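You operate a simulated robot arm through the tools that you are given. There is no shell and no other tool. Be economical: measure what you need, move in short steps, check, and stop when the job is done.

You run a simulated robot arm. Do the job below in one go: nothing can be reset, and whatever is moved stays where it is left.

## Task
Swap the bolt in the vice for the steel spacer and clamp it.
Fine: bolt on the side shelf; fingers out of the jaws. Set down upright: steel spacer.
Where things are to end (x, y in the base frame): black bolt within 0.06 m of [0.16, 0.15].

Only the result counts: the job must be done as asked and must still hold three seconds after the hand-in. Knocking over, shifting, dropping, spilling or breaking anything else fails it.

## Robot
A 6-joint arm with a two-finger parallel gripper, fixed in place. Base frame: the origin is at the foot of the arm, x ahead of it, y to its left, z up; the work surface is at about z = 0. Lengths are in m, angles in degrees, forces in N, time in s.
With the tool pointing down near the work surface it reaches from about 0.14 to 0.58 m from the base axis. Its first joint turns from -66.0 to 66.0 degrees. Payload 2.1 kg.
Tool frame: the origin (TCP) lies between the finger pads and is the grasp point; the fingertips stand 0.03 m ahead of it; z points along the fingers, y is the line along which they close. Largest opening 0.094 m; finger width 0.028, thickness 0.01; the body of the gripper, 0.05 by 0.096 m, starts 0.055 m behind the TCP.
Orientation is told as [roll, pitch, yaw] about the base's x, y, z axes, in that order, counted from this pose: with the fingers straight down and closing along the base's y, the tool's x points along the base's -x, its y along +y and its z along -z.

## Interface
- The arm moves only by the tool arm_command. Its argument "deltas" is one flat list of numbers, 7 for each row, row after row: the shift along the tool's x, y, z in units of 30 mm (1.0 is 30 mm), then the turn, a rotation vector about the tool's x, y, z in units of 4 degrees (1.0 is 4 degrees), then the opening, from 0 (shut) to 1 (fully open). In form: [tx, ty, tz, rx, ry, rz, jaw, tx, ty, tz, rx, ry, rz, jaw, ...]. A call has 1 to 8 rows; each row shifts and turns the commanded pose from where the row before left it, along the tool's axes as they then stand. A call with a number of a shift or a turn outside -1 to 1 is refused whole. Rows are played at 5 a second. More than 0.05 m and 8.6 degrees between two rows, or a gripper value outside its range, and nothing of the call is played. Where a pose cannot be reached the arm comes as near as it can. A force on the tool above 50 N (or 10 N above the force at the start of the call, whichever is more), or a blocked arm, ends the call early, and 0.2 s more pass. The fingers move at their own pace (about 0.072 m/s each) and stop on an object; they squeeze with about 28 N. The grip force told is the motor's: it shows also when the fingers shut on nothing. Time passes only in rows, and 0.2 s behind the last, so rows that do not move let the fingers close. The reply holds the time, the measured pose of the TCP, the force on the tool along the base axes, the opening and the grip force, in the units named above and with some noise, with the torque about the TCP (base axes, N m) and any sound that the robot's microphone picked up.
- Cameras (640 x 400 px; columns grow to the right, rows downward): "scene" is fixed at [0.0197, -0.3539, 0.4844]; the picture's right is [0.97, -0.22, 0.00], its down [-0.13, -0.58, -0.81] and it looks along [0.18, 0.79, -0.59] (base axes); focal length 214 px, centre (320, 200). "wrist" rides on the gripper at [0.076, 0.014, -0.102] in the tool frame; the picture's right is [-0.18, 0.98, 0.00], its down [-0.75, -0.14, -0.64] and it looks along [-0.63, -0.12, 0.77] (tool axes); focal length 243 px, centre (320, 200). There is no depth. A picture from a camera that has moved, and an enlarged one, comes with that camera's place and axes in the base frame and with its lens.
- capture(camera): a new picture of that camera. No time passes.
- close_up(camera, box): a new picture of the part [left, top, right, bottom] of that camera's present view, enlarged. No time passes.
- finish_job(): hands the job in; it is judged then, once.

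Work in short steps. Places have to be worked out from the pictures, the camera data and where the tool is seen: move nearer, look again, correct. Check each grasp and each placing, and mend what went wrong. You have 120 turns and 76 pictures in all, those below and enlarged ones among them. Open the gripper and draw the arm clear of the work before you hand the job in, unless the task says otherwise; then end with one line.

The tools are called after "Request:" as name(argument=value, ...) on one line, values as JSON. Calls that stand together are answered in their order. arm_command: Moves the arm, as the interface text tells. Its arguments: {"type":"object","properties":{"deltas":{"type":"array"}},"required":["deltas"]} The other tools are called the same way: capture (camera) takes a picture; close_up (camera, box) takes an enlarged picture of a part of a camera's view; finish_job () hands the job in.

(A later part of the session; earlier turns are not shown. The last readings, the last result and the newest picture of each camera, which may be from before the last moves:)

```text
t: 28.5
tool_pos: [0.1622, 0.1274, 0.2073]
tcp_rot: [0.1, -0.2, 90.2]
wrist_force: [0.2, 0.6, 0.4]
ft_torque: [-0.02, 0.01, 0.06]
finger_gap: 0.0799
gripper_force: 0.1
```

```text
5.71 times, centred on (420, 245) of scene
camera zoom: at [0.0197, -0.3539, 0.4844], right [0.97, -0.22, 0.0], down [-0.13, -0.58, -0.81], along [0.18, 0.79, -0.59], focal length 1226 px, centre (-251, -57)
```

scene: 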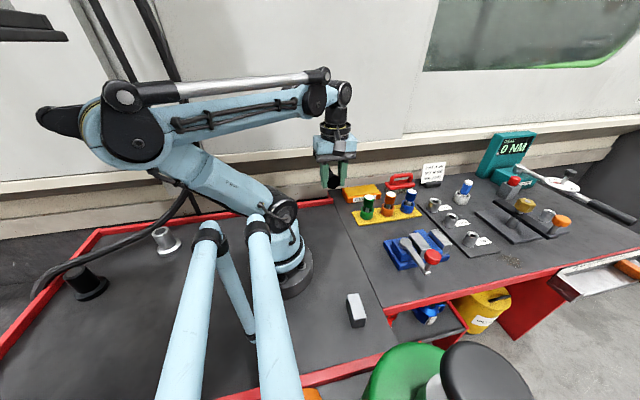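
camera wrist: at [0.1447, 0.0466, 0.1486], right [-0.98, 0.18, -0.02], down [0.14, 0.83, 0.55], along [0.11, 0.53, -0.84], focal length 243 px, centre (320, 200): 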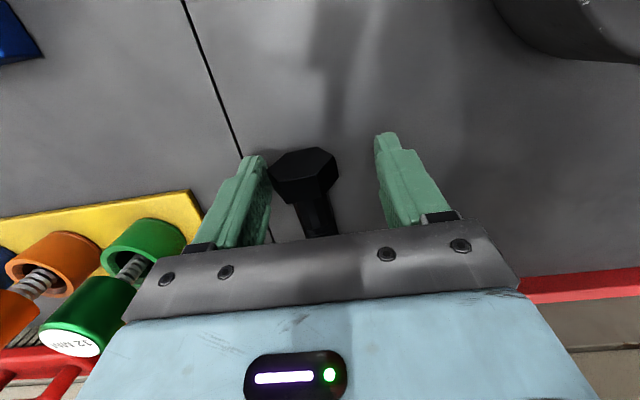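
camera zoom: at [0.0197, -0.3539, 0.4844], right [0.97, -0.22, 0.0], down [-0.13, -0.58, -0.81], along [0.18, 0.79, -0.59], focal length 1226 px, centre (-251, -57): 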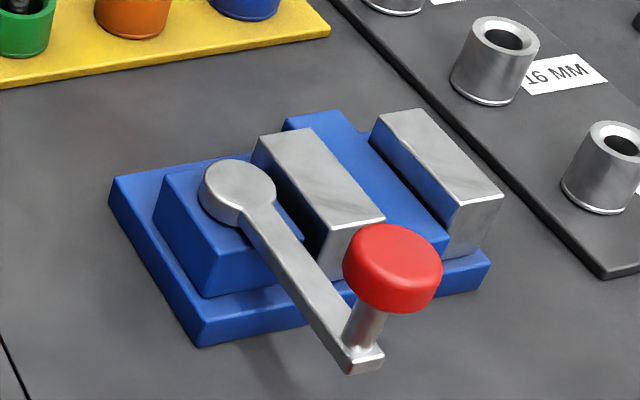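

The bolt rests on the shelf at ≈(0.17,0.15). Now I turn back to yaw 0 while moving toward the vice for a view into the open jaws.

Request:
arm_command(deltas=[0.18, -0.263, 0, 0, 0, 1, 0.85, 0.18, -0.263, 0, 0, 0, 1, 0.85, 0.18, -0.263, 0, 0, 0, 1, 0.85, 0.18, -0.263, 0, 0, 0, 1, 0.85, 0.18, -0.263, 0, 0, 0, 1, 0.85, 0.18, -0.263, 0, 0, 0, 1, 0.85, 0.18, -0.263, 0, 0, 0, 1, 0.85, 0.18, -0.263, 0, 0, 0, 1, 0.85])

Request:
arm_command(deltas=[0.013, -0.318, 0, 0, 0, 1, 0.85, 0.013, -0.318, 0, 0, 0, 1, 0.85, 0.013, -0.318, 0, 0, 0, 1, 0.85, 0.013, -0.318, 0, 0, 0, 1, 0.85, 0.013, -0.318, 0, 0, 0, 1, 0.85, 0.013, -0.318, 0, 0, 0, 1, 0.85, 0.013, -0.318, 0, 0, 0, 1, 0.85, 0.013, -0.318, 0, 0, 0, 1, 0.85])

Request:
arm_command(deltas=[-0.153, -0.279, 0, 0, 0, 1, 0.85, -0.153, -0.279, 0, 0, 0, 1, 0.85, -0.153, -0.279, 0, 0, 0, 1, 0.85, -0.153, -0.279, 0, 0, 0, 1, 0.85, -0.153, -0.279, 0, 0, 0, 1, 0.85, -0.153, -0.279, 0, 0, 0, 1, 0.85, -0.153, -0.279, 0, 0, 0, 0.55, 0.85])

Request:
close_up(camera="wrist", box=[220, 60, 400, 220])

```text
t: 30.3
tool_pos: [0.2121, 0.0718, 0.2075]
tcp_rot: [0.2, 0.0, 58.2]
wrist_force: [-0.2, -0.3, 0.0]
ft_torque: [-0.02, 0.01, 0.0]
finger_gap: 0.0801
gripper_force: 0.1
```

```text
t: 32.1
tool_pos: [0.2632, 0.0156, 0.2067]
tcp_rot: [0.3, 0.2, 26.1]
wrist_force: [-0.3, 0.4, 0.6]
ft_torque: [0.01, 0.0, 0.02]
finger_gap: 0.0801
gripper_force: 0.0
```

```text
t: 33.7
tool_pos: [0.3085, -0.0334, 0.2069]
tcp_rot: [0.1, 0.1, 0.0]
wrist_force: [0.1, 0.4, -0.3]
ft_torque: [-0.01, -0.01, 0.01]
finger_gap: 0.0801
gripper_force: 0.1
```

```text
2.50 times, centred on (310, 140) of wrist
camera zoom: at [0.232, -0.0183, 0.3096], right [0.18, 0.98, 0.0], down [0.76, -0.14, 0.64], along [0.63, -0.12, -0.77], focal length 606 px, centre (345, 350)
```

zoom: 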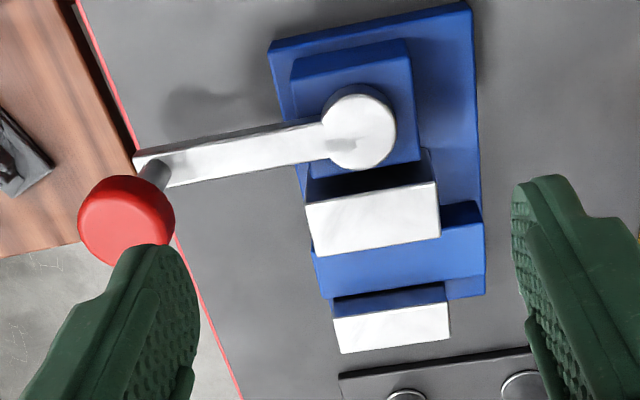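

Measured: jaw tops z≈0.069, rail between the jaws at z≈0.051, gap x≈0.372–0.4075, jaws y≈-0.058–0. Spacer target: centre (0.390,-0.029), gripped at its y ends. I go above the spacer.

Request:
arm_command(deltas=[0.903, -0.609, 0, 0, 0, 0, 0.85, 0.903, -0.609, 0, 0, 0, 0, 0.85, 0.903, -0.609, 0, 0, 0, 0, 0.85, 0.903, -0.609, 0, 0, 0, 0, 0.85, 0.903, -0.609, 0, 0, 0, 0, 0.85, 0.903, -0.609, 0, 0, 0, 0, 0.85])

Request:
capture(camera="wrist")

Request:
close_up(camera="wrist", box=[220, 60, 420, 220])

```text
t: 35.1
tool_pos: [0.1454, -0.1419, 0.2086]
tcp_rot: [0.2, 0.1, 0.1]
wrist_force: [-0.7, -0.6, 0.3]
ft_torque: [-0.01, -0.01, -0.05]
finger_gap: 0.0798
gripper_force: 0.0
```

```text
32 pictures are left
camera wrist: at [0.0689, -0.1277, 0.311], right [0.18, 0.98, 0.0], down [0.76, -0.14, 0.64], along [0.63, -0.12, -0.77], focal length 243 px, centre (320, 200)
```

wrist: 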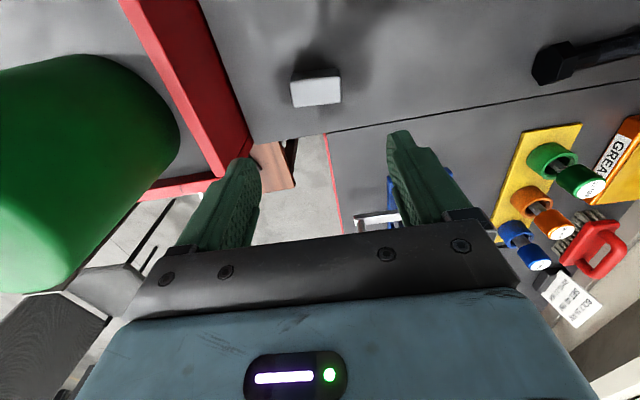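

```text
2.50 times, centred on (320, 140) of wrist
camera zoom: at [0.0689, -0.1277, 0.311], right [0.18, 0.98, 0.0], down [0.76, -0.14, 0.64], along [0.63, -0.12, -0.77], focal length 606 px, centre (320, 350)
```

zoom: 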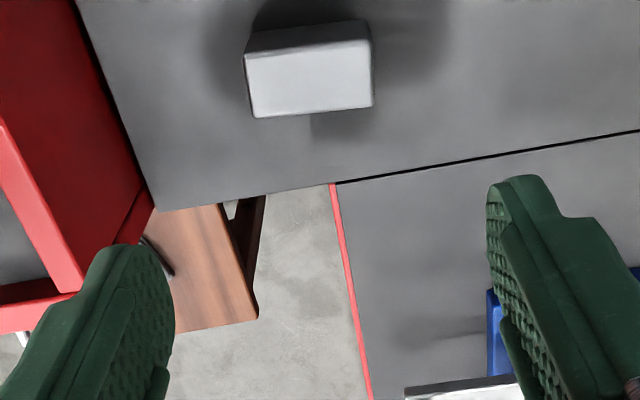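

Spacer: centre (0.143,-0.147), 26x52x41 mm, turned by -5°. I align, open fully and descend partly.

Request:
arm_command(deltas=[0, 0, 0, 0, 0, 1, 0.98, 0.066, -0.167, 0, 0, 0, 0.25, 0.98, 0, 0, 0.9, 0, 0, 0, 0.98, 0, 0, 0.9, 0, 0, 0, 0.98, 0, 0, 0.9, 0, 0, 0, 0.98, 0, 0, 0.9, 0, 0, 0, 0.98])

Request:
capture(camera="wrist")

Request:
close_up(camera="scene", box=[300, 230, 420, 340])

```text
t: 36.5
tool_pos: [0.1423, -0.1469, 0.0989]
tcp_rot: [0.1, 0.1, -4.9]
wrist_force: [-0.1, -0.9, 0.6]
ft_torque: [-0.01, -0.01, 0.0]
finger_gap: 0.092
gripper_force: 0.0
```

```text
30 pictures are left
camera wrist: at [0.0688, -0.1269, 0.2017], right [0.27, 0.96, 0.0], down [0.74, -0.21, 0.64], along [0.62, -0.17, -0.77], focal length 243 px, centre (320, 200)
```

wrist: 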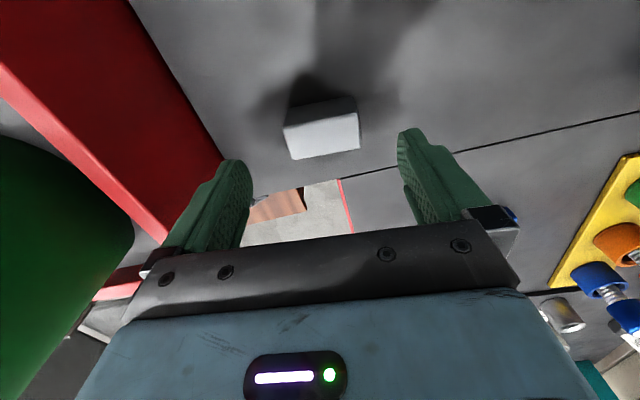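

```text
3.64 times, centred on (360, 285) of scene
camera zoom: at [0.0197, -0.3539, 0.4844], right [0.97, -0.22, 0.0], down [-0.13, -0.58, -0.81], along [0.18, 0.79, -0.59], focal length 780 px, centre (174, -109)
```

zoom: 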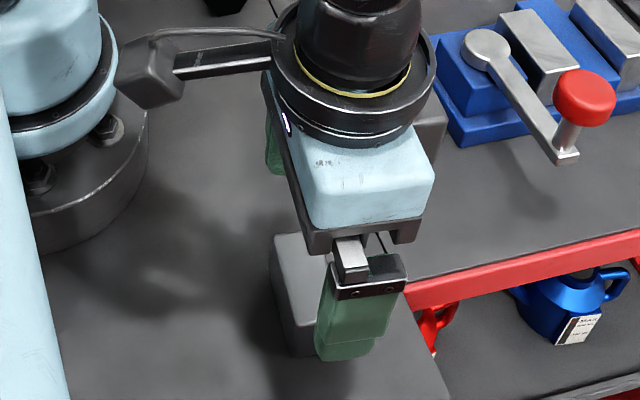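

Aligned. I finish the descent to z≈0.037 and close.

Request:
arm_command(deltas=[0, 0, 0.9, 0, 0, 0, 0.98, 0, 0, 0.8, 0, 0, 0, 0.98, 0, 0, 0.37, 0, 0, 0, 0.98, 0, 0, 0, 0, 0, 0, 0.4, 0, 0, 0, 0, 0, 0, 0.4, 0, 0, 0, 0, 0, 0, 0.4])

Request:
capture(camera="wrist")

```text
t: 37.9
tool_pos: [0.144, -0.1481, 0.0367]
tcp_rot: [0.1, 0.1, -4.8]
wrist_force: [-0.3, -0.5, 0.1]
ft_torque: [-0.01, -0.01, 0.0]
finger_gap: 0.0592
gripper_force: 28.0
```

```text
28 pictures are left
camera wrist: at [0.0688, -0.1264, 0.1395], right [0.27, 0.96, 0.0], down [0.74, -0.21, 0.64], along [0.62, -0.17, -0.77], focal length 243 px, centre (320, 200)
```

wrist: 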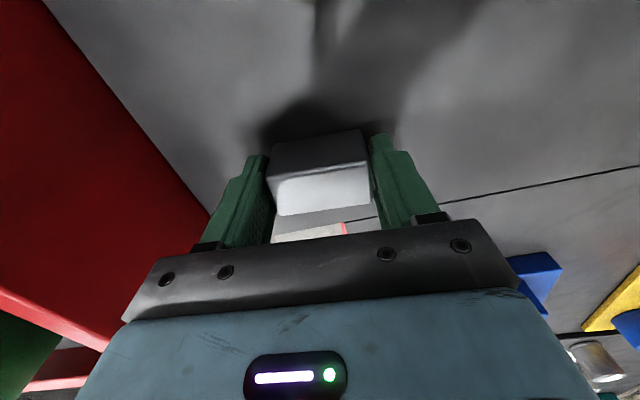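

Spacer gripped (length ~59 mm). I lift it straight up to z≈0.19.

Request:
arm_command(deltas=[0, 0, -0.3, 0, 0, 0, 0.4, 0, 0, -0.7, 0, 0, 0, 0.4, 0, 0, -1, 0, 0, 0, 0.4, 0, 0, -1, 0, 0, 0, 0.4, 0, 0, -1, 0, 0, 0, 0.4, 0, 0, -1, 0, 0, 0, 0.4, 0, 0, 0, 0, 0, -1, 0.4, 0, 0, 0, 0, 0, -0.22, 0.4])

Request:
capture(camera="wrist")

```text
t: 39.7
tool_pos: [0.1438, -0.1485, 0.1859]
tcp_rot: [0.1, 0.0, 0.0]
wrist_force: [-0.5, 0.7, -4.8]
ft_torque: [0.0, -0.01, -0.01]
finger_gap: 0.0595
gripper_force: 28.4
```

```text
27 pictures are left
camera wrist: at [0.0673, -0.1331, 0.2893], right [0.18, 0.98, 0.0], down [0.76, -0.14, 0.64], along [0.63, -0.12, -0.77], focal length 243 px, centre (320, 200)
```

wrist: 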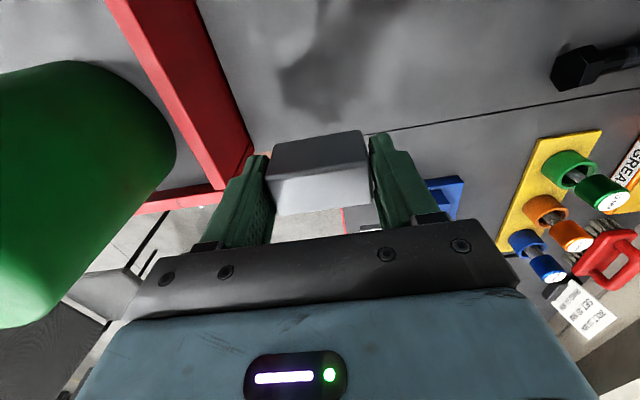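

Held squarely. I carry it over the vice, keeping above the knob.

Request:
arm_command(deltas=[-1, 0.49, -0.1, 0, 0, 0, 0.4, -1, 0.49, -0.1, 0, 0, 0, 0.4, -1, 0.49, -0.1, 0, 0, 0, 0.4, -1, 0.49, -0.1, 0, 0, 0, 0.4, -1, 0.49, -0.1, 0, 0, 0, 0.4, -1, 0.49, 0, 0, 0, 0, 0.4, -1, 0.49, 0, 0, 0, 0, 0.4, -1, 0.49, 0, 0, 0, 0, 0.4])

Request:
close_up(camera="scene", box=[370, 150, 490, 280])

Request:
capture(camera="wrist")

```text
t: 41.5
tool_pos: [0.3835, -0.0293, 0.2017]
tcp_rot: [0.1, 0.1, -0.1]
wrist_force: [-0.2, 0.1, -4.2]
ft_torque: [-0.05, 0.0, 0.01]
finger_gap: 0.0594
gripper_force: 28.1
```

```text
3.08 times, centred on (430, 215) of scene
camera zoom: at [0.0197, -0.3539, 0.4844], right [0.97, -0.22, 0.0], down [-0.13, -0.58, -0.81], along [0.18, 0.79, -0.59], focal length 660 px, centre (-18, 154)
```

zoom: 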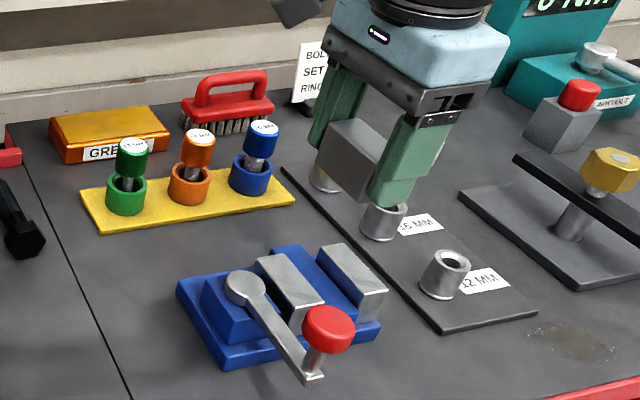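

```text
25 pictures are left
camera wrist: at [0.3072, -0.0146, 0.3037], right [0.19, 0.98, 0.0], down [0.75, -0.14, 0.64], along [0.63, -0.12, -0.77], focal length 243 px, centre (320, 200)
```

wrist: 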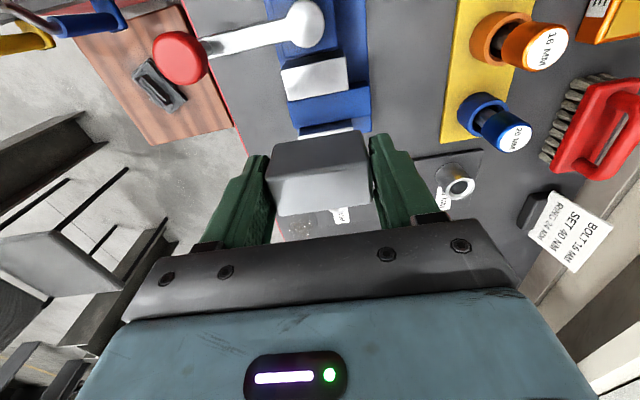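

I shift to x=0.390 and descend to leave the spacer ~19 mm above the jaw tops, then check alignment.

Request:
arm_command(deltas=[-0.217, 0, 0.4, 0, 0, 0, 0.4, 0, 0, 0.8, 0, 0, 0, 0.4, 0, 0, 0.8, 0, 0, 0, 0.4, 0, 0, 0.56, 0, 0, 0, 0.4])

Request:
close_up(camera="scene", box=[380, 190, 470, 260])

Request:
close_up(camera="wrist", box=[240, 60, 400, 240])

```text
t: 42.5
tool_pos: [0.3896, -0.0305, 0.1257]
tcp_rot: [0.2, 0.0, -0.1]
wrist_force: [0.1, -0.2, -4.8]
ft_torque: [0.0, 0.01, 0.0]
finger_gap: 0.0594
gripper_force: 28.0
```

```text
5.71 times, centred on (425, 225) of scene
camera zoom: at [0.0197, -0.3539, 0.4844], right [0.97, -0.22, 0.0], down [-0.13, -0.58, -0.81], along [0.18, 0.79, -0.59], focal length 1226 px, centre (-280, 57)
```

zoom: 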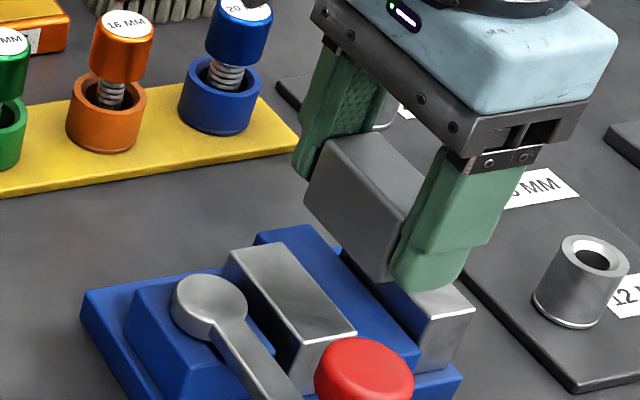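

```text
2.22 times, centred on (320, 150) of wrist
camera zoom: at [0.3136, -0.0154, 0.2274], right [0.19, 0.98, 0.0], down [0.75, -0.14, 0.64], along [0.63, -0.12, -0.77], focal length 539 px, centre (320, 311)
```

zoom: 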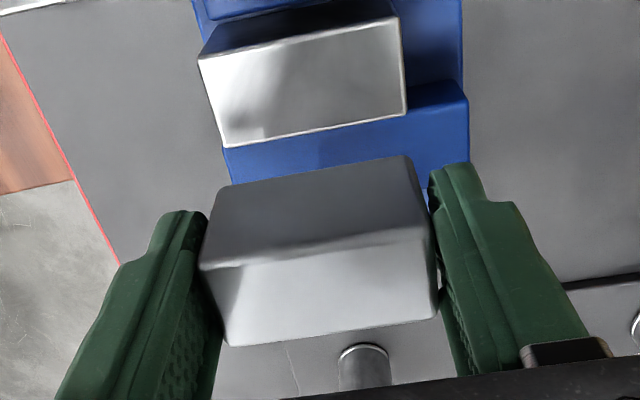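

Well centred: spacer x 0.378–0.404 within jaw faces 0.3745–0.4075. I lower most of the way.

Request:
arm_command(deltas=[0, 0, 0.4, 0, 0, 0, 0.4, 0, 0, 0.4, 0, 0, 0, 0.4, 0, 0, 0.2, 0, 0, 0, 0.4, 0, 0, 0.1, 0, 0, 0, 0.4])

Request:
close_up(camera="scene", box=[380, 190, 470, 260])

```text
t: 43.5
tool_pos: [0.3897, -0.0299, 0.0929]
tcp_rot: [0.1, 0.0, -0.1]
wrist_force: [4.6, -3.2, 23.9]
ft_torque: [-0.04, 0.19, -0.04]
finger_gap: 0.0597
gripper_force: 28.7
```

```text
5.71 times, centred on (425, 225) of scene
camera zoom: at [0.0196, -0.3539, 0.4844], right [0.97, -0.22, 0.0], down [-0.13, -0.58, -0.81], along [0.18, 0.79, -0.59], focal length 1226 px, centre (-280, 57)
```

zoom: 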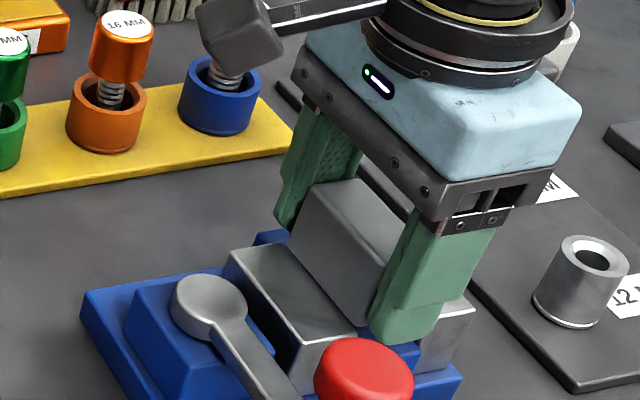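

Contact at bottom ≈0.055, i.e. on the rail. I open the fingers gently to release.

Request:
arm_command(deltas=[0, 0, -0.02, 0, 0, 0, 0.6, 0, 0, 0, 0, 0, 0, 0.68, 0, 0, 0, 0, 0, 0, 0.78, 0, 0, 0, 0, 0, 0, 0.85])

Request:
close_up(camera="scene", box=[380, 190, 470, 260])

Request:
close_up(camera="wrist", box=[240, 60, 400, 240])

```text
t: 44.5
tool_pos: [0.3894, -0.0308, 0.0934]
tcp_rot: [0.2, 0.1, -0.1]
wrist_force: [-0.3, -1.4, 1.0]
ft_torque: [0.01, 0.02, 0.01]
finger_gap: 0.0801
gripper_force: 0.0
```

```text
5.71 times, centred on (425, 225) of scene
camera zoom: at [0.0197, -0.3539, 0.4844], right [0.97, -0.22, 0.0], down [-0.13, -0.58, -0.81], along [0.18, 0.79, -0.59], focal length 1226 px, centre (-280, 57)
```

zoom: 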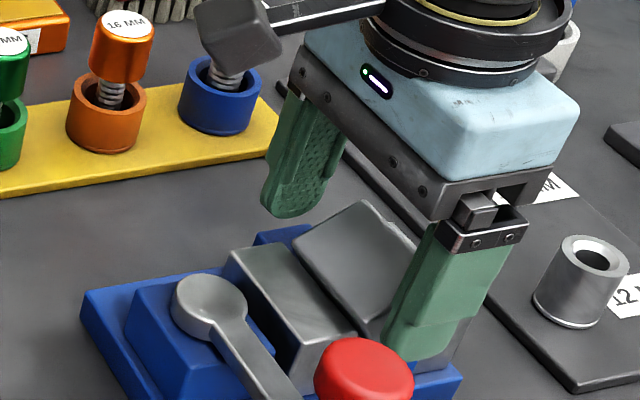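

```text
2.22 times, centred on (320, 150) of wrist
camera zoom: at [0.3132, -0.0154, 0.1952], right [0.19, 0.98, 0.0], down [0.75, -0.14, 0.64], along [0.63, -0.12, -0.77], focal length 539 px, centre (320, 311)
```

zoom: 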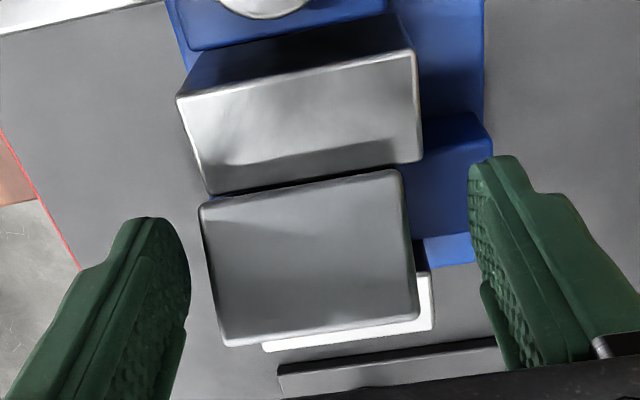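

The spacer has tipped toward +x after release. Before anything else I look closely at how it lies; the fingers still flank it.

Request:
close_up(camera="scene", box=[410, 205, 460, 250])

Request:
close_up(camera="wrist", box=[270, 80, 370, 230])

```text
8.89 times, centred on (435, 228) of scene
camera zoom: at [0.0197, -0.3539, 0.4844], right [0.97, -0.22, 0.0], down [-0.13, -0.58, -0.81], along [0.18, 0.79, -0.59], focal length 1906 px, centre (-702, -44)
```

zoom: 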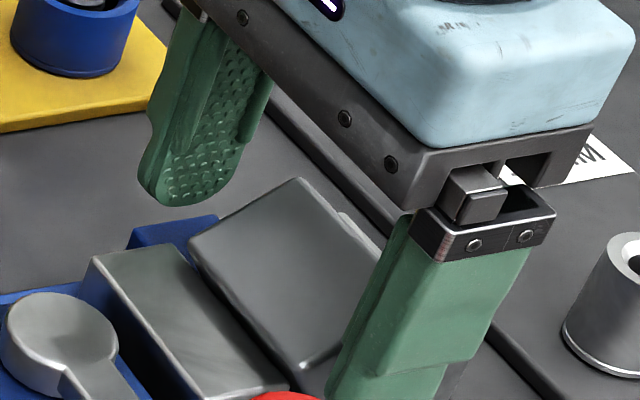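

```text
2.67 times, centred on (320, 155) of wrist
camera zoom: at [0.3132, -0.0154, 0.1952], right [0.19, 0.98, 0.0], down [0.75, -0.14, 0.64], along [0.63, -0.12, -0.77], focal length 647 px, centre (320, 320)
```

zoom: 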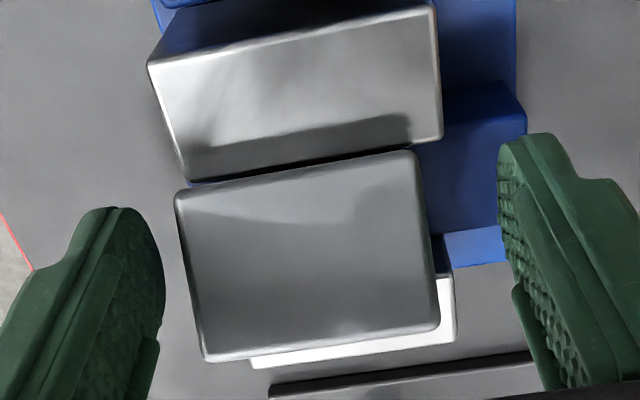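

From the photos: the spacer's -x bottom edge caught the movable jaw (my x was ~6 mm too small; the yaw-90 view gives the gap x≈0.378–0.4146, centre 0.3965), slipped in the grip and tipped ~60° toward +x. I'll regrip it with the tool tilted, lift, right it and replace it. First rise straight up and start tilting.

Request:
arm_command(deltas=[0, 0, -0.8, 0, 0, 0, 0.85, 0, 0, -1, 0, 0, 0, 0.85, 0, 0, -1, 0, 0, 0, 0.85, -0.5, 0, -1, 0, 0, 0, 0.85, -0.5, 0, 0, 0, 1, 0, 0.85, -0.5, 0, 0, 0, 1, 0, 0.85, -0.5, 0, 0, 0, 1, 0, 0.85, 0, 0, 0, 0, 1, 0, 0.85])

Request:
close_up(camera="scene", box=[390, 195, 480, 265])

Request:
close_up(camera="wrist", box=[240, 40, 400, 220])

```text
t: 46.3
tool_pos: [0.4485, -0.0297, 0.2034]
tcp_rot: [0.1, 16.2, 0.0]
wrist_force: [-0.3, 0.0, 0.4]
ft_torque: [0.01, 0.01, 0.0]
finger_gap: 0.0797
gripper_force: 0.0
```

```text
5.71 times, centred on (435, 230) of scene
camera zoom: at [0.0197, -0.3539, 0.4844], right [0.97, -0.22, 0.0], down [-0.13, -0.58, -0.81], along [0.18, 0.79, -0.59], focal length 1226 px, centre (-337, 29)
```

zoom: 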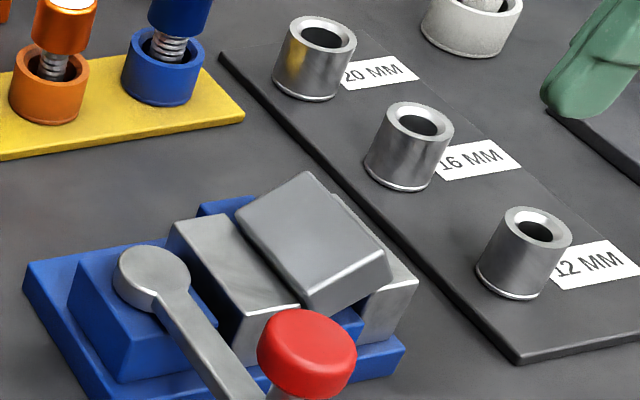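

```text
2.22 times, centred on (320, 130) of wrist
camera zoom: at [0.4045, -0.0155, 0.3224], right [0.18, 0.98, -0.05], down [0.9, -0.14, 0.41], along [0.39, -0.12, -0.91], focal length 539 px, centre (320, 356)
```

zoom: 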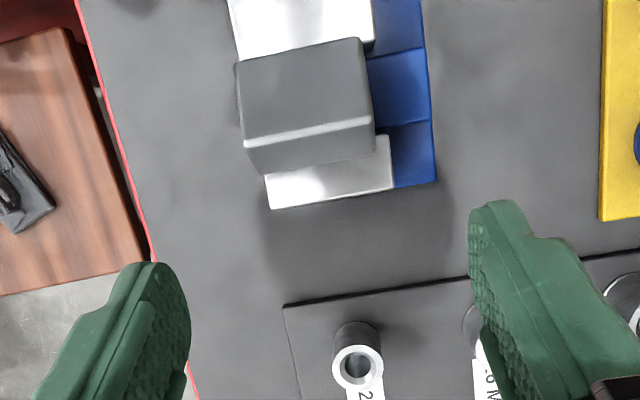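

The end face shows a tilt of ~57°, centre ≈(0.401,-0.033,0.064). I tilt to 32°, align on an approach line 10 cm back from the grasp point.

Request:
arm_command(deltas=[0, 0, 0, 0, 1, 0, 0.85, 0, 0, 0, 0, 1, 0, 0.85, 0, 0, 0, 0, 1, 0, 0.85, 0, 0, 0, 0, 0.95, 0, 0.85, -0.55, -0.04, 0.28, 0, 0, 0, 0.9, -0.56, -0.04, 0.28, 0, 0, 0, 0.9])

Request:
capture(camera="wrist")

```text
t: 47.7
tool_pos: [0.4733, -0.0324, 0.1734]
tcp_rot: [0.0, 25.2, 0.0]
wrist_force: [0.1, -0.3, 0.2]
ft_torque: [0.01, 0.04, -0.01]
finger_gap: 0.0845
gripper_force: 0.1
out of reach, approached as far as the arm can: row 3, 4
```

```text
15 pictures are left
camera wrist: at [0.4469, -0.0178, 0.2986], right [0.17, 0.98, -0.08], down [0.96, -0.14, 0.26], along [0.24, -0.12, -0.96], focal length 243 px, centre (320, 200)
```

wrist: 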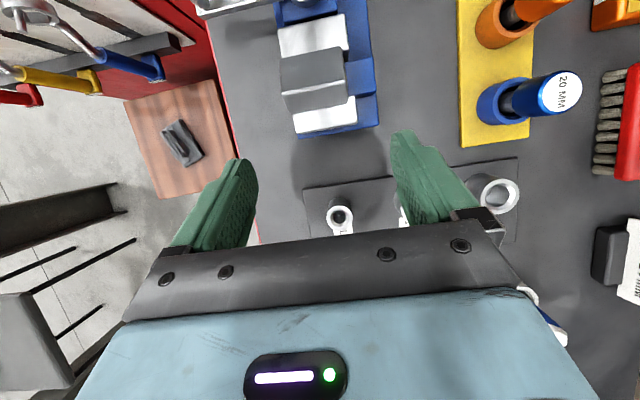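

The arm's tilt limit here is 25°, which suffices (I'll release at about -32°). I align on the tool axis and descend to flank the spacer.

Request:
arm_command(deltas=[0.635, 0, 0, 0, 0, 0, 0.9, 0, 0, 0.9, 0, 0, 0, 0.9, 0, 0, 0.9, 0, 0, 0, 0.9, 0, 0, 0.9, 0, 0, 0, 0.9, 0, 0, 0.6, 0, 0, 0, 0.9])

Request:
close_up(camera="scene", box=[390, 180, 480, 260])

```text
t: 48.9
tool_pos: [0.4124, -0.0322, 0.0933]
tcp_rot: [-0.1, 25.3, 0.0]
wrist_force: [0.1, -0.3, 0.0]
ft_torque: [0.0, 0.0, 0.0]
finger_gap: 0.0846
gripper_force: 0.1
```

```text
5.00 times, centred on (435, 220) of scene
camera zoom: at [0.0197, -0.3539, 0.4844], right [0.97, -0.22, 0.0], down [-0.13, -0.58, -0.81], along [0.18, 0.79, -0.59], focal length 1072 px, centre (-255, 100)
```

zoom: 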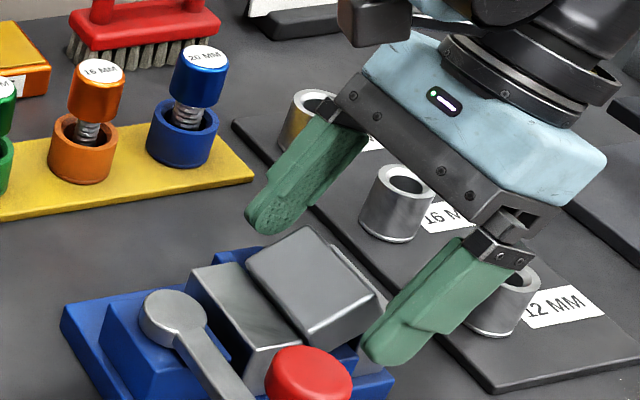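

Fingers flank the spacer. I go 3 mm further and close.

Request:
arm_command(deltas=[0, 0, 0.1, 0, 0, 0, 0.9, 0, 0, 0, 0, 0, 0, 0.4, 0, 0, 0, 0, 0, 0, 0.4, 0, 0, 0, 0, 0, 0, 0.4])

```text
t: 49.9
tool_pos: [0.4122, -0.0322, 0.0896]
tcp_rot: [-0.2, 25.2, 0.0]
wrist_force: [-2.1, -1.5, 0.4]
ft_torque: [-0.11, -0.01, -0.01]
finger_gap: 0.0549
gripper_force: 27.8
```

Gripped at 55 mm. I lift vertically, gently at first.

Request:
arm_command(deltas=[0.085, 0, -0.181, 0, 0, 0, 0.4, 0.17, 0, -0.362, 0, 0, 0, 0.4, 0.4, 0, -0.85, 0, 0, 0, 0.4, 0.4, 0, -0.85, 0, 0, 0, 0.4, 0.4, 0, -0.85, 0, 0, 0, 0.4, 0.4, 0, -0.85, 0, 0, 0, 0.4])

Request:
close_up(camera="scene", box=[390, 130, 490, 260])

```text
t: 51.3
tool_pos: [0.4134, -0.0329, 0.2215]
tcp_rot: [0.0, 25.3, 0.1]
wrist_force: [0.0, 0.2, -4.2]
ft_torque: [-0.03, -0.07, -0.05]
finger_gap: 0.0547
gripper_force: 27.8
```

```text
3.08 times, centred on (440, 195) of scene
camera zoom: at [0.0197, -0.3539, 0.4844], right [0.97, -0.22, 0.0], down [-0.13, -0.58, -0.81], along [0.18, 0.79, -0.59], focal length 660 px, centre (-49, 215)
```

zoom: 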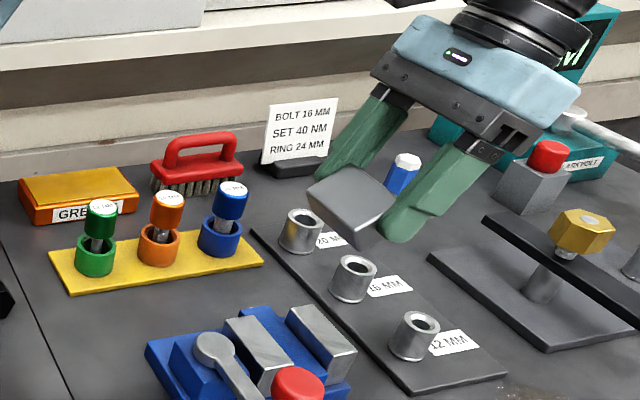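

Lifted free. I rotate the tool back through vertical to about -32° so the spacer becomes upright.

Request:
arm_command(deltas=[0, 0, 0, 0, -1, 0, 0.4, 0, 0, 0, 0, -1, 0, 0.4, 0, 0, 0, 0, -1, 0, 0.4, 0, 0, 0, 0, -1, 0, 0.4, 0, 0, 0, 0, -1, 0, 0.4, 0, 0, 0, 0, -1, 0, 0.4, 0, 0, 0, 0, -1, 0, 0.4, 0, 0, 0, 0, -1, 0, 0.4])

Request:
arm_command(deltas=[0, 0, 0, 0, -1, 0, 0.4, 0, 0, 0, 0, -1, 0, 0.4, 0, 0, 0, 0, -1, 0, 0.4, 0, 0, 0, 0, -1, 0, 0.4, 0, 0, 0, 0, -1, 0, 0.4, 0, 0, 0, 0, -1, 0, 0.4])

Request:
close_up(camera="scene", box=[410, 130, 510, 230])

Request:
close_up(camera="wrist", box=[220, 60, 420, 240])

```text
t: 53.1
tool_pos: [0.4115, -0.0333, 0.22]
tcp_rot: [-0.1, -6.7, 0.1]
wrist_force: [-0.7, -0.4, -4.4]
ft_torque: [0.01, 0.01, 0.01]
finger_gap: 0.0547
gripper_force: 28.5
```

```text
t: 54.5
tool_pos: [0.4121, -0.0336, 0.2204]
tcp_rot: [0.0, -30.9, 0.1]
wrist_force: [0.2, -0.3, -4.9]
ft_torque: [-0.01, 0.05, 0.01]
finger_gap: 0.055
gripper_force: 28.6
```

```text
4.00 times, centred on (460, 180) of scene
camera zoom: at [0.0197, -0.3539, 0.4844], right [0.97, -0.22, 0.0], down [-0.13, -0.58, -0.81], along [0.18, 0.79, -0.59], focal length 858 px, centre (-240, 280)
```

zoom: 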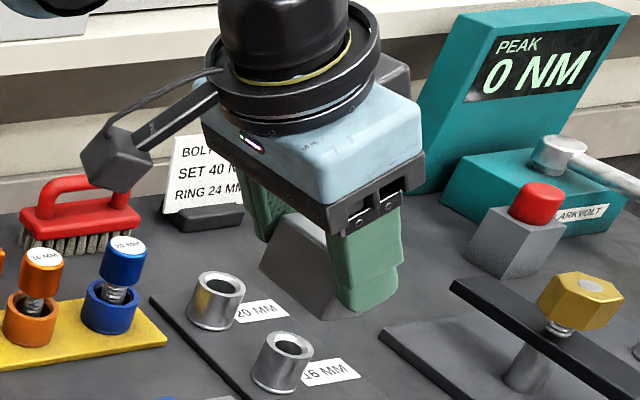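

```text
2.22 times, centred on (320, 150) of wrist
camera zoom: at [0.2933, -0.0177, 0.2692], right [0.16, 0.98, 0.09], down [0.32, -0.14, 0.94], along [0.93, -0.12, -0.33], focal length 539 px, centre (320, 311)
```

zoom: 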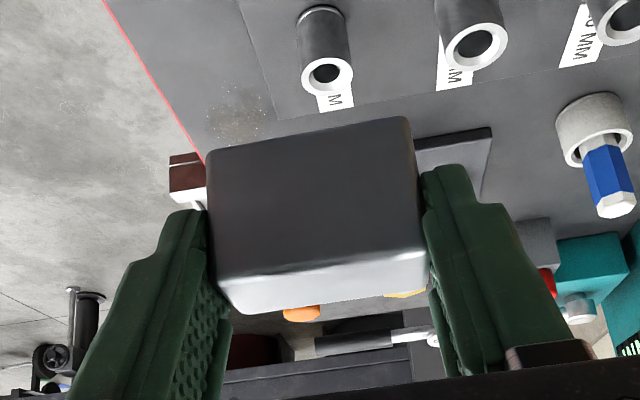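

The spacer looks upright (±few degrees), bottom ≈44 mm below the TCP and its centre ~13.5 mm ahead. Jaw gap recomputed as x≈0.378–0.413, so I place TCP at x=0.382, y=-0.030 and lower to just above the jaws.

Request:
arm_command(deltas=[0.43, 0.06, -0.257, 0, 0, 0, 0.4, 0.43, 0.06, -0.257, 0, 0, 0, 0.4, 0.419, 0, 0.7, 0, 0, 0, 0.4, 0.419, 0, 0.7, 0, 0, 0, 0.4, 0.419, 0, 0.7, 0, 0, 0, 0.4, 0.419, 0, 0.7, 0, 0, 0, 0.4])

Request:
close_up(camera="scene", box=[380, 180, 470, 260])

Request:
close_up(camera="wrist", box=[220, 20, 420, 240])

```text
t: 55.9
tool_pos: [0.3826, -0.0292, 0.1218]
tcp_rot: [0.0, -30.8, 0.0]
wrist_force: [0.0, 0.8, -4.9]
ft_torque: [-0.03, 0.05, -0.02]
finger_gap: 0.0546
gripper_force: 28.3
```

```text
5.00 times, centred on (425, 220) of scene
camera zoom: at [0.0197, -0.3539, 0.4844], right [0.97, -0.22, 0.0], down [-0.13, -0.58, -0.81], along [0.18, 0.79, -0.59], focal length 1072 px, centre (-205, 100)
```

zoom: 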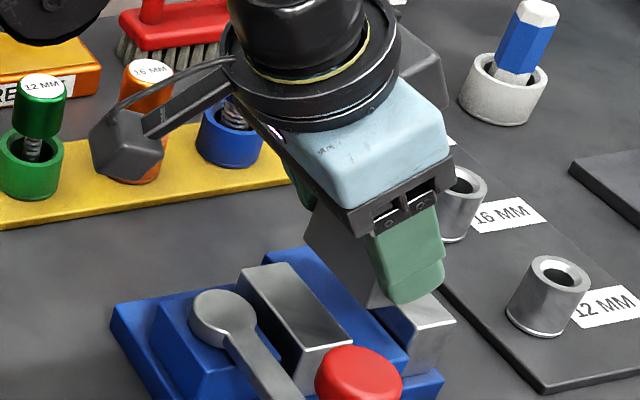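

```text
1.82 times, centred on (320, 130) of wrist
camera zoom: at [0.2637, -0.0146, 0.1707], right [0.16, 0.98, 0.09], down [0.32, -0.14, 0.94], along [0.93, -0.12, -0.34], focal length 441 px, centre (320, 327)
```

zoom: 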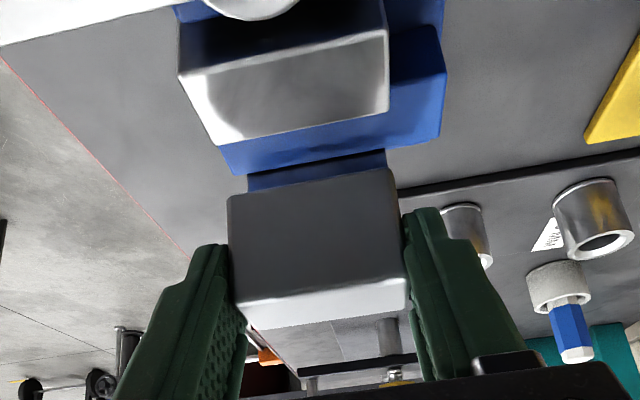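

Spacer's -x edge at ≈0.381 vs jaw ≈0.375, and +x side ≈0.407 vs ≈0.413: it should drop in. I lower 18 mm and watch the force.

Request:
arm_command(deltas=[0.1027, 0, 0.1716, 0, 0, 0, 0.4, 0.1027, 0, 0.1716, 0, 0, 0, 0.4, 0.1027, 0, 0.1716, 0, 0, 0, 0.4])

```text
t: 56.7
tool_pos: [0.3815, -0.0291, 0.1047]
tcp_rot: [0.0, -30.8, 0.1]
wrist_force: [0.9, -0.2, -5.3]
ft_torque: [-0.02, 0.05, 0.0]
finger_gap: 0.0547
gripper_force: 28.0
```

No contact with the spacer bottom now ≈0.060, below the jaw tops. I continue in 2 mm rows.

Request:
arm_command(deltas=[0.034, 0, 0.057, 0, 0, 0, 0.4, 0.034, 0, 0.057, 0, 0, 0, 0.4])

Request:
arm_command(deltas=[0.034, 0, 0.057, 0, 0, 0, 0.4])

```text
t: 57.3
tool_pos: [0.3823, -0.0293, 0.1004]
tcp_rot: [0.0, -30.8, 0.0]
wrist_force: [0.8, -0.5, -4.5]
ft_torque: [0.01, -0.01, -0.07]
finger_gap: 0.0548
gripper_force: 27.9
```

```text
t: 57.7
tool_pos: [0.3819, -0.029, 0.0986]
tcp_rot: [0.1, -30.8, 0.0]
wrist_force: [1.6, -0.6, -4.5]
ft_torque: [0.04, -0.02, -0.07]
finger_gap: 0.0547
gripper_force: 27.7
```

Still free. I continue in small steps until contact.

Request:
arm_command(deltas=[0.026, 0, 0.043, 0, 0, 0, 0.4])

Request:
arm_command(deltas=[0.026, 0, 0.043, 0, 0, 0, 0.4])

```text
t: 58.1
tool_pos: [0.3812, -0.0297, 0.0976]
tcp_rot: [0.0, -30.7, -0.1]
wrist_force: [0.9, -0.8, -5.0]
ft_torque: [0.02, 0.05, -0.02]
finger_gap: 0.0546
gripper_force: 28.1
```

```text
t: 58.5
tool_pos: [0.3817, -0.0308, 0.0959]
tcp_rot: [0.0, -30.8, 0.0]
wrist_force: [0.0, 0.4, -4.9]
ft_torque: [-0.02, 0.03, -0.02]
finger_gap: 0.0548
gripper_force: 28.0
```

No contact yet (bottom ≈0.052). I continue down.

Request:
arm_command(deltas=[0.026, 0, 0.043, 0, 0, 0, 0.4])

Request:
arm_command(deltas=[0.026, 0, 0.043, 0, 0, 0, 0.4])

Request:
close_up(camera="scene", box=[390, 190, 460, 255])

```text
t: 58.9
tool_pos: [0.3816, -0.0291, 0.0949]
tcp_rot: [0.0, -30.8, 0.0]
wrist_force: [1.6, -0.5, -4.2]
ft_torque: [-0.03, 0.0, -0.05]
finger_gap: 0.0549
gripper_force: 27.6
```

```text
t: 59.3
tool_pos: [0.3824, -0.0294, 0.0941]
tcp_rot: [0.0, -30.7, 0.0]
wrist_force: [1.1, 0.3, -4.2]
ft_torque: [0.0, 0.0, -0.02]
finger_gap: 0.0549
gripper_force: 28.0
```

```text
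6.15 times, centred on (425, 222) of scene
camera zoom: at [0.0197, -0.3539, 0.4844], right [0.97, -0.22, 0.0], down [-0.13, -0.58, -0.81], along [0.18, 0.79, -0.59], focal length 1320 px, centre (-326, 62)
```

zoom: 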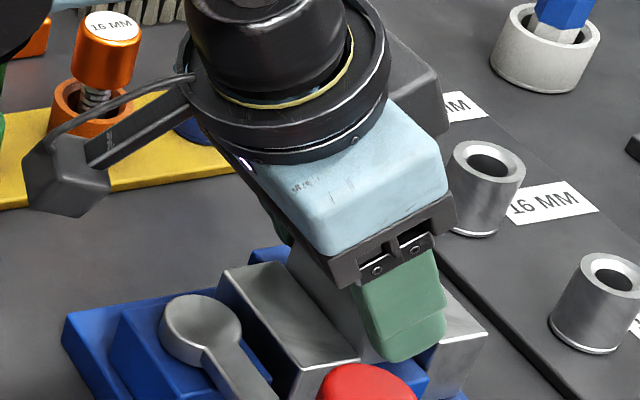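

It's entering the jaws. I continue down.

Request:
arm_command(deltas=[0.026, 0, 0.043, 0, 0, 0, 0.4])

Request:
arm_command(deltas=[0.026, 0, 0.043, 0, 0, 0, 0.4])

Request:
arm_command(deltas=[0.026, 0, 0.043, 0, 0, 0, 0.4])

```text
t: 59.7
tool_pos: [0.3818, -0.0289, 0.0903]
tcp_rot: [0.0, -30.8, 0.0]
wrist_force: [0.7, -1.6, -4.9]
ft_torque: [0.02, 0.0, -0.02]
finger_gap: 0.0547
gripper_force: 27.9
```

```text
t: 60.1
tool_pos: [0.3812, -0.0289, 0.0893]
tcp_rot: [-0.1, -30.8, 0.0]
wrist_force: [2.4, -0.5, -4.7]
ft_torque: [0.02, -0.07, -0.04]
finger_gap: 0.0549
gripper_force: 28.3
```

```text
t: 60.5
tool_pos: [0.3813, -0.0293, 0.0881]
tcp_rot: [0.0, -30.9, 0.0]
wrist_force: [-7.1, 0.7, 22.8]
ft_torque: [0.08, -0.31, 0.03]
finger_gap: 0.0547
gripper_force: 28.3
```

Contact now, on the +x side. I look once with the wrist camera before releasing.

Request:
close_up(camera="wrist", box=[220, 20, 420, 240])

```text
1.82 times, centred on (320, 130) of wrist
camera zoom: at [0.2632, -0.0143, 0.1371], right [0.16, 0.98, 0.09], down [0.32, -0.14, 0.94], along [0.94, -0.12, -0.33], focal length 441 px, centre (320, 327)
```

zoom: 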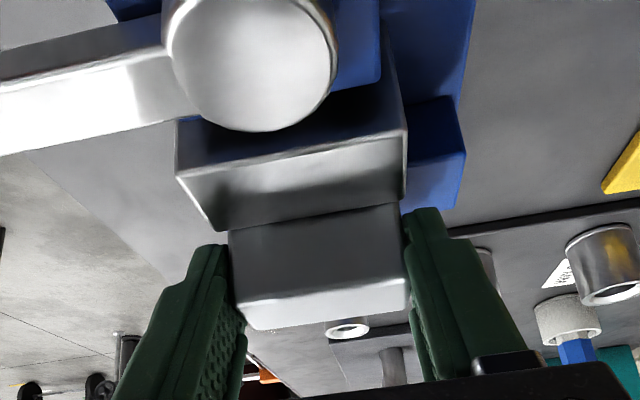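

The spacer is ~14 mm deep in the gap, i.e. on the rail, with CG well inside its base. I relieve slightly and open in steps.

Request:
arm_command(deltas=[-0.01, 0, -0.017, 0, 0, 0, 0.55, 0, 0, 0, 0, 0, 0, 0.62, 0, 0, 0, 0, 0, 0, 0.7, 0, 0, 0, 0, 0, 0, 0.8, 0, 0, 0, 0, 0, 0, 0.85])

Request:
close_up(camera="wrist", box=[220, 20, 420, 240])

```text
t: 61.7
tool_pos: [0.3808, -0.0301, 0.0888]
tcp_rot: [0.1, -30.8, -0.1]
wrist_force: [0.1, -0.7, -0.5]
ft_torque: [0.02, -0.01, 0.02]
finger_gap: 0.08
gripper_force: 0.0
```

```text
1.82 times, centred on (320, 130) of wrist
camera zoom: at [0.2631, -0.0142, 0.1375], right [0.16, 0.98, 0.09], down [0.32, -0.14, 0.94], along [0.93, -0.12, -0.34], focal length 441 px, centre (320, 327)
```

zoom: 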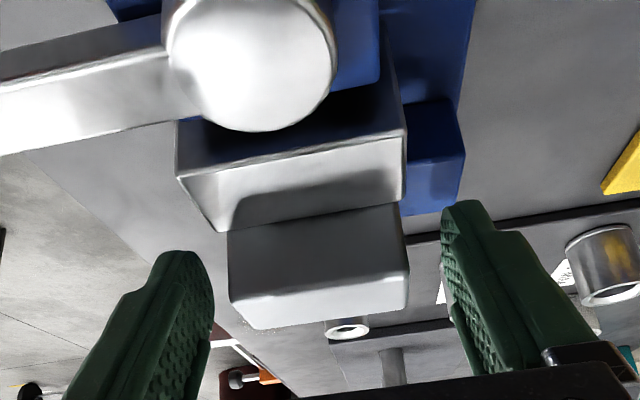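

The spacer stands upright in the jaws. I retreat straight up and return the tool to vertical.

Request:
arm_command(deltas=[-0.257, 0, -0.429, 0, 0, 0, 0.85, -0.5135, 0, -0.858, 0, 0, 0, 0.85, -0.5135, 0, -0.858, 0, 0, 0, 0.85, -0.5135, 0, -0.858, 0, 0, 0, 0.85, -0.5135, 0, -0.858, 0, 0, 0, 0.85])

Request:
arm_command(deltas=[0, 0, 0, 0, 1, 0, 0.85, 0, 0, 0, 0, 1, 0, 0.85, 0, 0, 0, 0, 1, 0, 0.85, 0, 0, 0, 0, 1, 0, 0.85, 0, 0, 0, 0, 1, 0, 0.85, 0, 0, 0, 0, 1, 0, 0.85, 0, 0, 0, 0, 1, 0, 0.85, 0, 0, 0, 0, 0.7, 0, 0.85])

Request:
close_up(camera="scene", box=[380, 190, 470, 275])

```text
t: 62.9
tool_pos: [0.3812, -0.0301, 0.2237]
tcp_rot: [0.0, -30.8, 0.0]
wrist_force: [-0.3, -0.5, -0.8]
ft_torque: [-0.02, 0.01, -0.01]
finger_gap: 0.0802
gripper_force: 0.2
```

```text
t: 64.7
tool_pos: [0.3827, -0.0304, 0.2237]
tcp_rot: [-0.1, 0.1, 0.1]
wrist_force: [-0.5, 0.0, -0.2]
ft_torque: [-0.01, 0.0, 0.0]
finger_gap: 0.0798
gripper_force: 0.0
```

```text
4.71 times, centred on (425, 232) of scene
camera zoom: at [0.0197, -0.3539, 0.4844], right [0.97, -0.22, 0.0], down [-0.13, -0.58, -0.81], along [0.18, 0.79, -0.59], focal length 1009 px, centre (-174, 47)
```

zoom: 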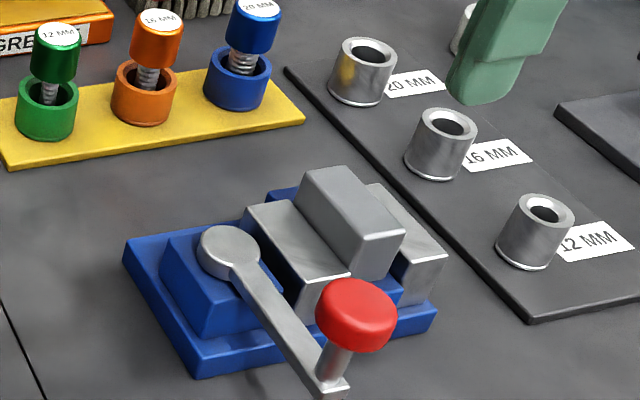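

The spacer is seated upright between the jaws. Now I go to the knob at ≈(0.323,-0.1155), yaw ~72°.

Request:
arm_command(deltas=[0.4975, -0.71, 0, 0, 0, 0, 0.8, 0.4975, -0.71, 0, 0, 0, 0, 0.8, 0.4975, -0.71, 0, 0, 0, 0, 0.8, 0.4975, -0.71, 0, 0, 0, 0, 0.8, 0, 0, 0, 0, 0, -1, 0.8, 0, 0, 0, 0, 0, -1, 0.8, 0, 0, 0, 0, 0, -1, 0.8, 0, 0, 0, 0, 0, -1, 0.8])

Request:
arm_command(deltas=[0, 0, 0, 0, 0, -1, 0.8, 0, 0, 0, 0, 0, -1, 0.8, 0, 0, 0, 0, 0, -1, 0.8, 0, 0, 0, 0, 0, -1, 0.8, 0, 0, 0, 0, 0, -1, 0.8, 0, 0, 0, 0, 0, -1, 0.8, 0, 0, 0, 0, 0, -1, 0.8, 0, 0, 0, 0, 0, -1, 0.8])

Request:
arm_command(deltas=[0, 0, 0, 0, 0, -1, 0.8, 0, 0, 0, 0, 0, -1, 0.8, 0, 0, 0, 0, 0, -1, 0.8, 0, 0, 0, 0, 0, -1, 0.8, 0, 0, 0, 0, 0, -1, 0.8, 0, 0, 0, 0, 0, -1, 0.8])

Request:
capture(camera="wrist")

```text
t: 66.5
tool_pos: [0.3215, -0.1141, 0.2238]
tcp_rot: [0.0, 0.0, 16.1]
wrist_force: [-0.1, 0.0, 0.1]
ft_torque: [0.02, -0.02, 0.02]
finger_gap: 0.0752
gripper_force: 0.0
```

```text
t: 68.3
tool_pos: [0.3233, -0.1143, 0.2234]
tcp_rot: [0.0, -0.1, 48.1]
wrist_force: [0.2, 0.7, 0.3]
ft_torque: [-0.01, 0.01, 0.03]
finger_gap: 0.0751
gripper_force: 0.0
```

```text
t: 69.7
tool_pos: [0.3226, -0.1146, 0.2231]
tcp_rot: [0.0, 0.0, 72.1]
wrist_force: [0.5, 0.6, 0.1]
ft_torque: [0.02, 0.0, -0.02]
finger_gap: 0.075
gripper_force: 0.1
```

```text
4 pictures are left
camera wrist: at [0.2847, -0.1816, 0.3258], right [-0.88, 0.48, 0.0], down [0.37, 0.67, 0.64], along [0.31, 0.56, -0.77], focal length 243 px, centre (320, 200)
```

wrist: 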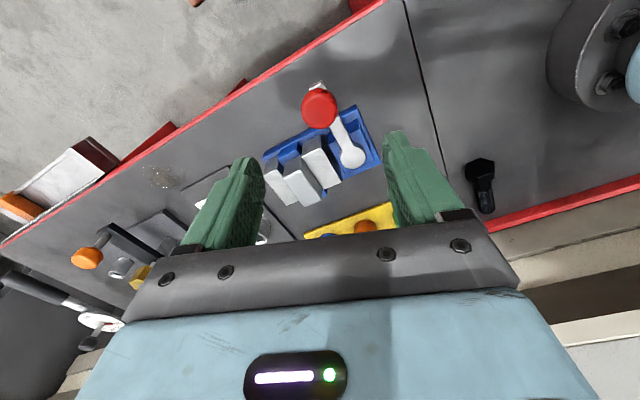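

The knob is seen at ≈(0.321,-0.118), under the tool. I descend and grip it.

Request:
arm_command(deltas=[0.08, 0.03, 0.9, 0, 0, 0, 0.8, 0, 0, 0.9, 0, 0, 0, 0.8, 0, 0, 0.9, 0, 0, 0, 0.8, 0, 0, 0.75, 0, 0, 0, 0.8, 0, 0, 0, 0, 0, 0, 0.2, 0, 0, 0, 0, 0, 0, 0.2, 0, 0, 0, 0, 0, 0, 0.2])

```text
t: 71.3
tool_pos: [0.3204, -0.117, 0.1201]
tcp_rot: [-0.1, 0.1, 72.0]
wrist_force: [3.1, -4.5, -10.0]
ft_torque: [-0.06, -0.07, -0.13]
finger_gap: 0.0311
gripper_force: 45.6
```

Knob gripped. I swing the lever back clockwise in small rows, watching the force.

Request:
arm_command(deltas=[0.059, 0.195, 0, 0, 0, 1, 0.2, 0.059, 0.195, 0, 0, 0, 1, 0.2, 0.059, 0.195, 0, 0, 0, 1, 0.2, 0.059, 0.195, 0, 0, 0, 1, 0.2, 0, 0, 0, 0, 0, 0, 0.2])

Request:
arm_command(deltas=[0.064, 0.193, 0, 0, 0, 1, 0.2, 0.064, 0.193, 0, 0, 0, 1, 0.2, 0.064, 0.193, 0, 0, 0, 1, 0.2, 0.064, 0.193, 0, 0, 0, 1, 0.2, 0, 0, 0, 0, 0, 0, 0.2])

```text
t: 72.5
tool_pos: [0.2968, -0.1133, 0.1194]
tcp_rot: [0.0, 0.1, 55.9]
wrist_force: [2.5, -3.4, 10.5]
ft_torque: [-0.14, -0.05, -0.17]
finger_gap: 0.0308
gripper_force: 44.9
```

```text
t: 73.7
tool_pos: [0.2734, -0.1033, 0.1199]
tcp_rot: [0.1, -0.3, 40.0]
wrist_force: [15.6, 18.0, -25.2]
ft_torque: [0.14, -0.22, -0.06]
finger_gap: 0.031
gripper_force: 44.5
```

Force is mostly radial; I pull in 1.5 mm and continue.

Request:
arm_command(deltas=[0.01, 0.205, 0, 0, 0, 1, 0.2, 0.06, 0.193, 0, 0, 0, 1, 0.2, 0.06, 0.193, 0, 0, 0, 1, 0.2, 0, 0, 0, 0, 0, 0, 0.2])

Request:
arm_command(deltas=[0.06, 0.193, 0, 0, 0, 1, 0.2, 0.06, 0.193, 0, 0, 0, 1, 0.2, 0, 0, 0, 0, 0, 0, 0.2])

```text
t: 74.7
tool_pos: [0.2598, -0.0921, 0.1201]
tcp_rot: [0.0, -0.1, 27.9]
wrist_force: [16.4, 11.6, -20.3]
ft_torque: [0.01, -0.21, -0.11]
finger_gap: 0.031
gripper_force: 44.8
```

```text
t: 75.5
tool_pos: [0.2522, -0.0844, 0.12]
tcp_rot: [-0.5, -0.2, 19.9]
wrist_force: [27.1, -9.9, -1.4]
ft_torque: [-0.27, -0.09, -0.15]
finger_gap: 0.0311
gripper_force: 44.9
```

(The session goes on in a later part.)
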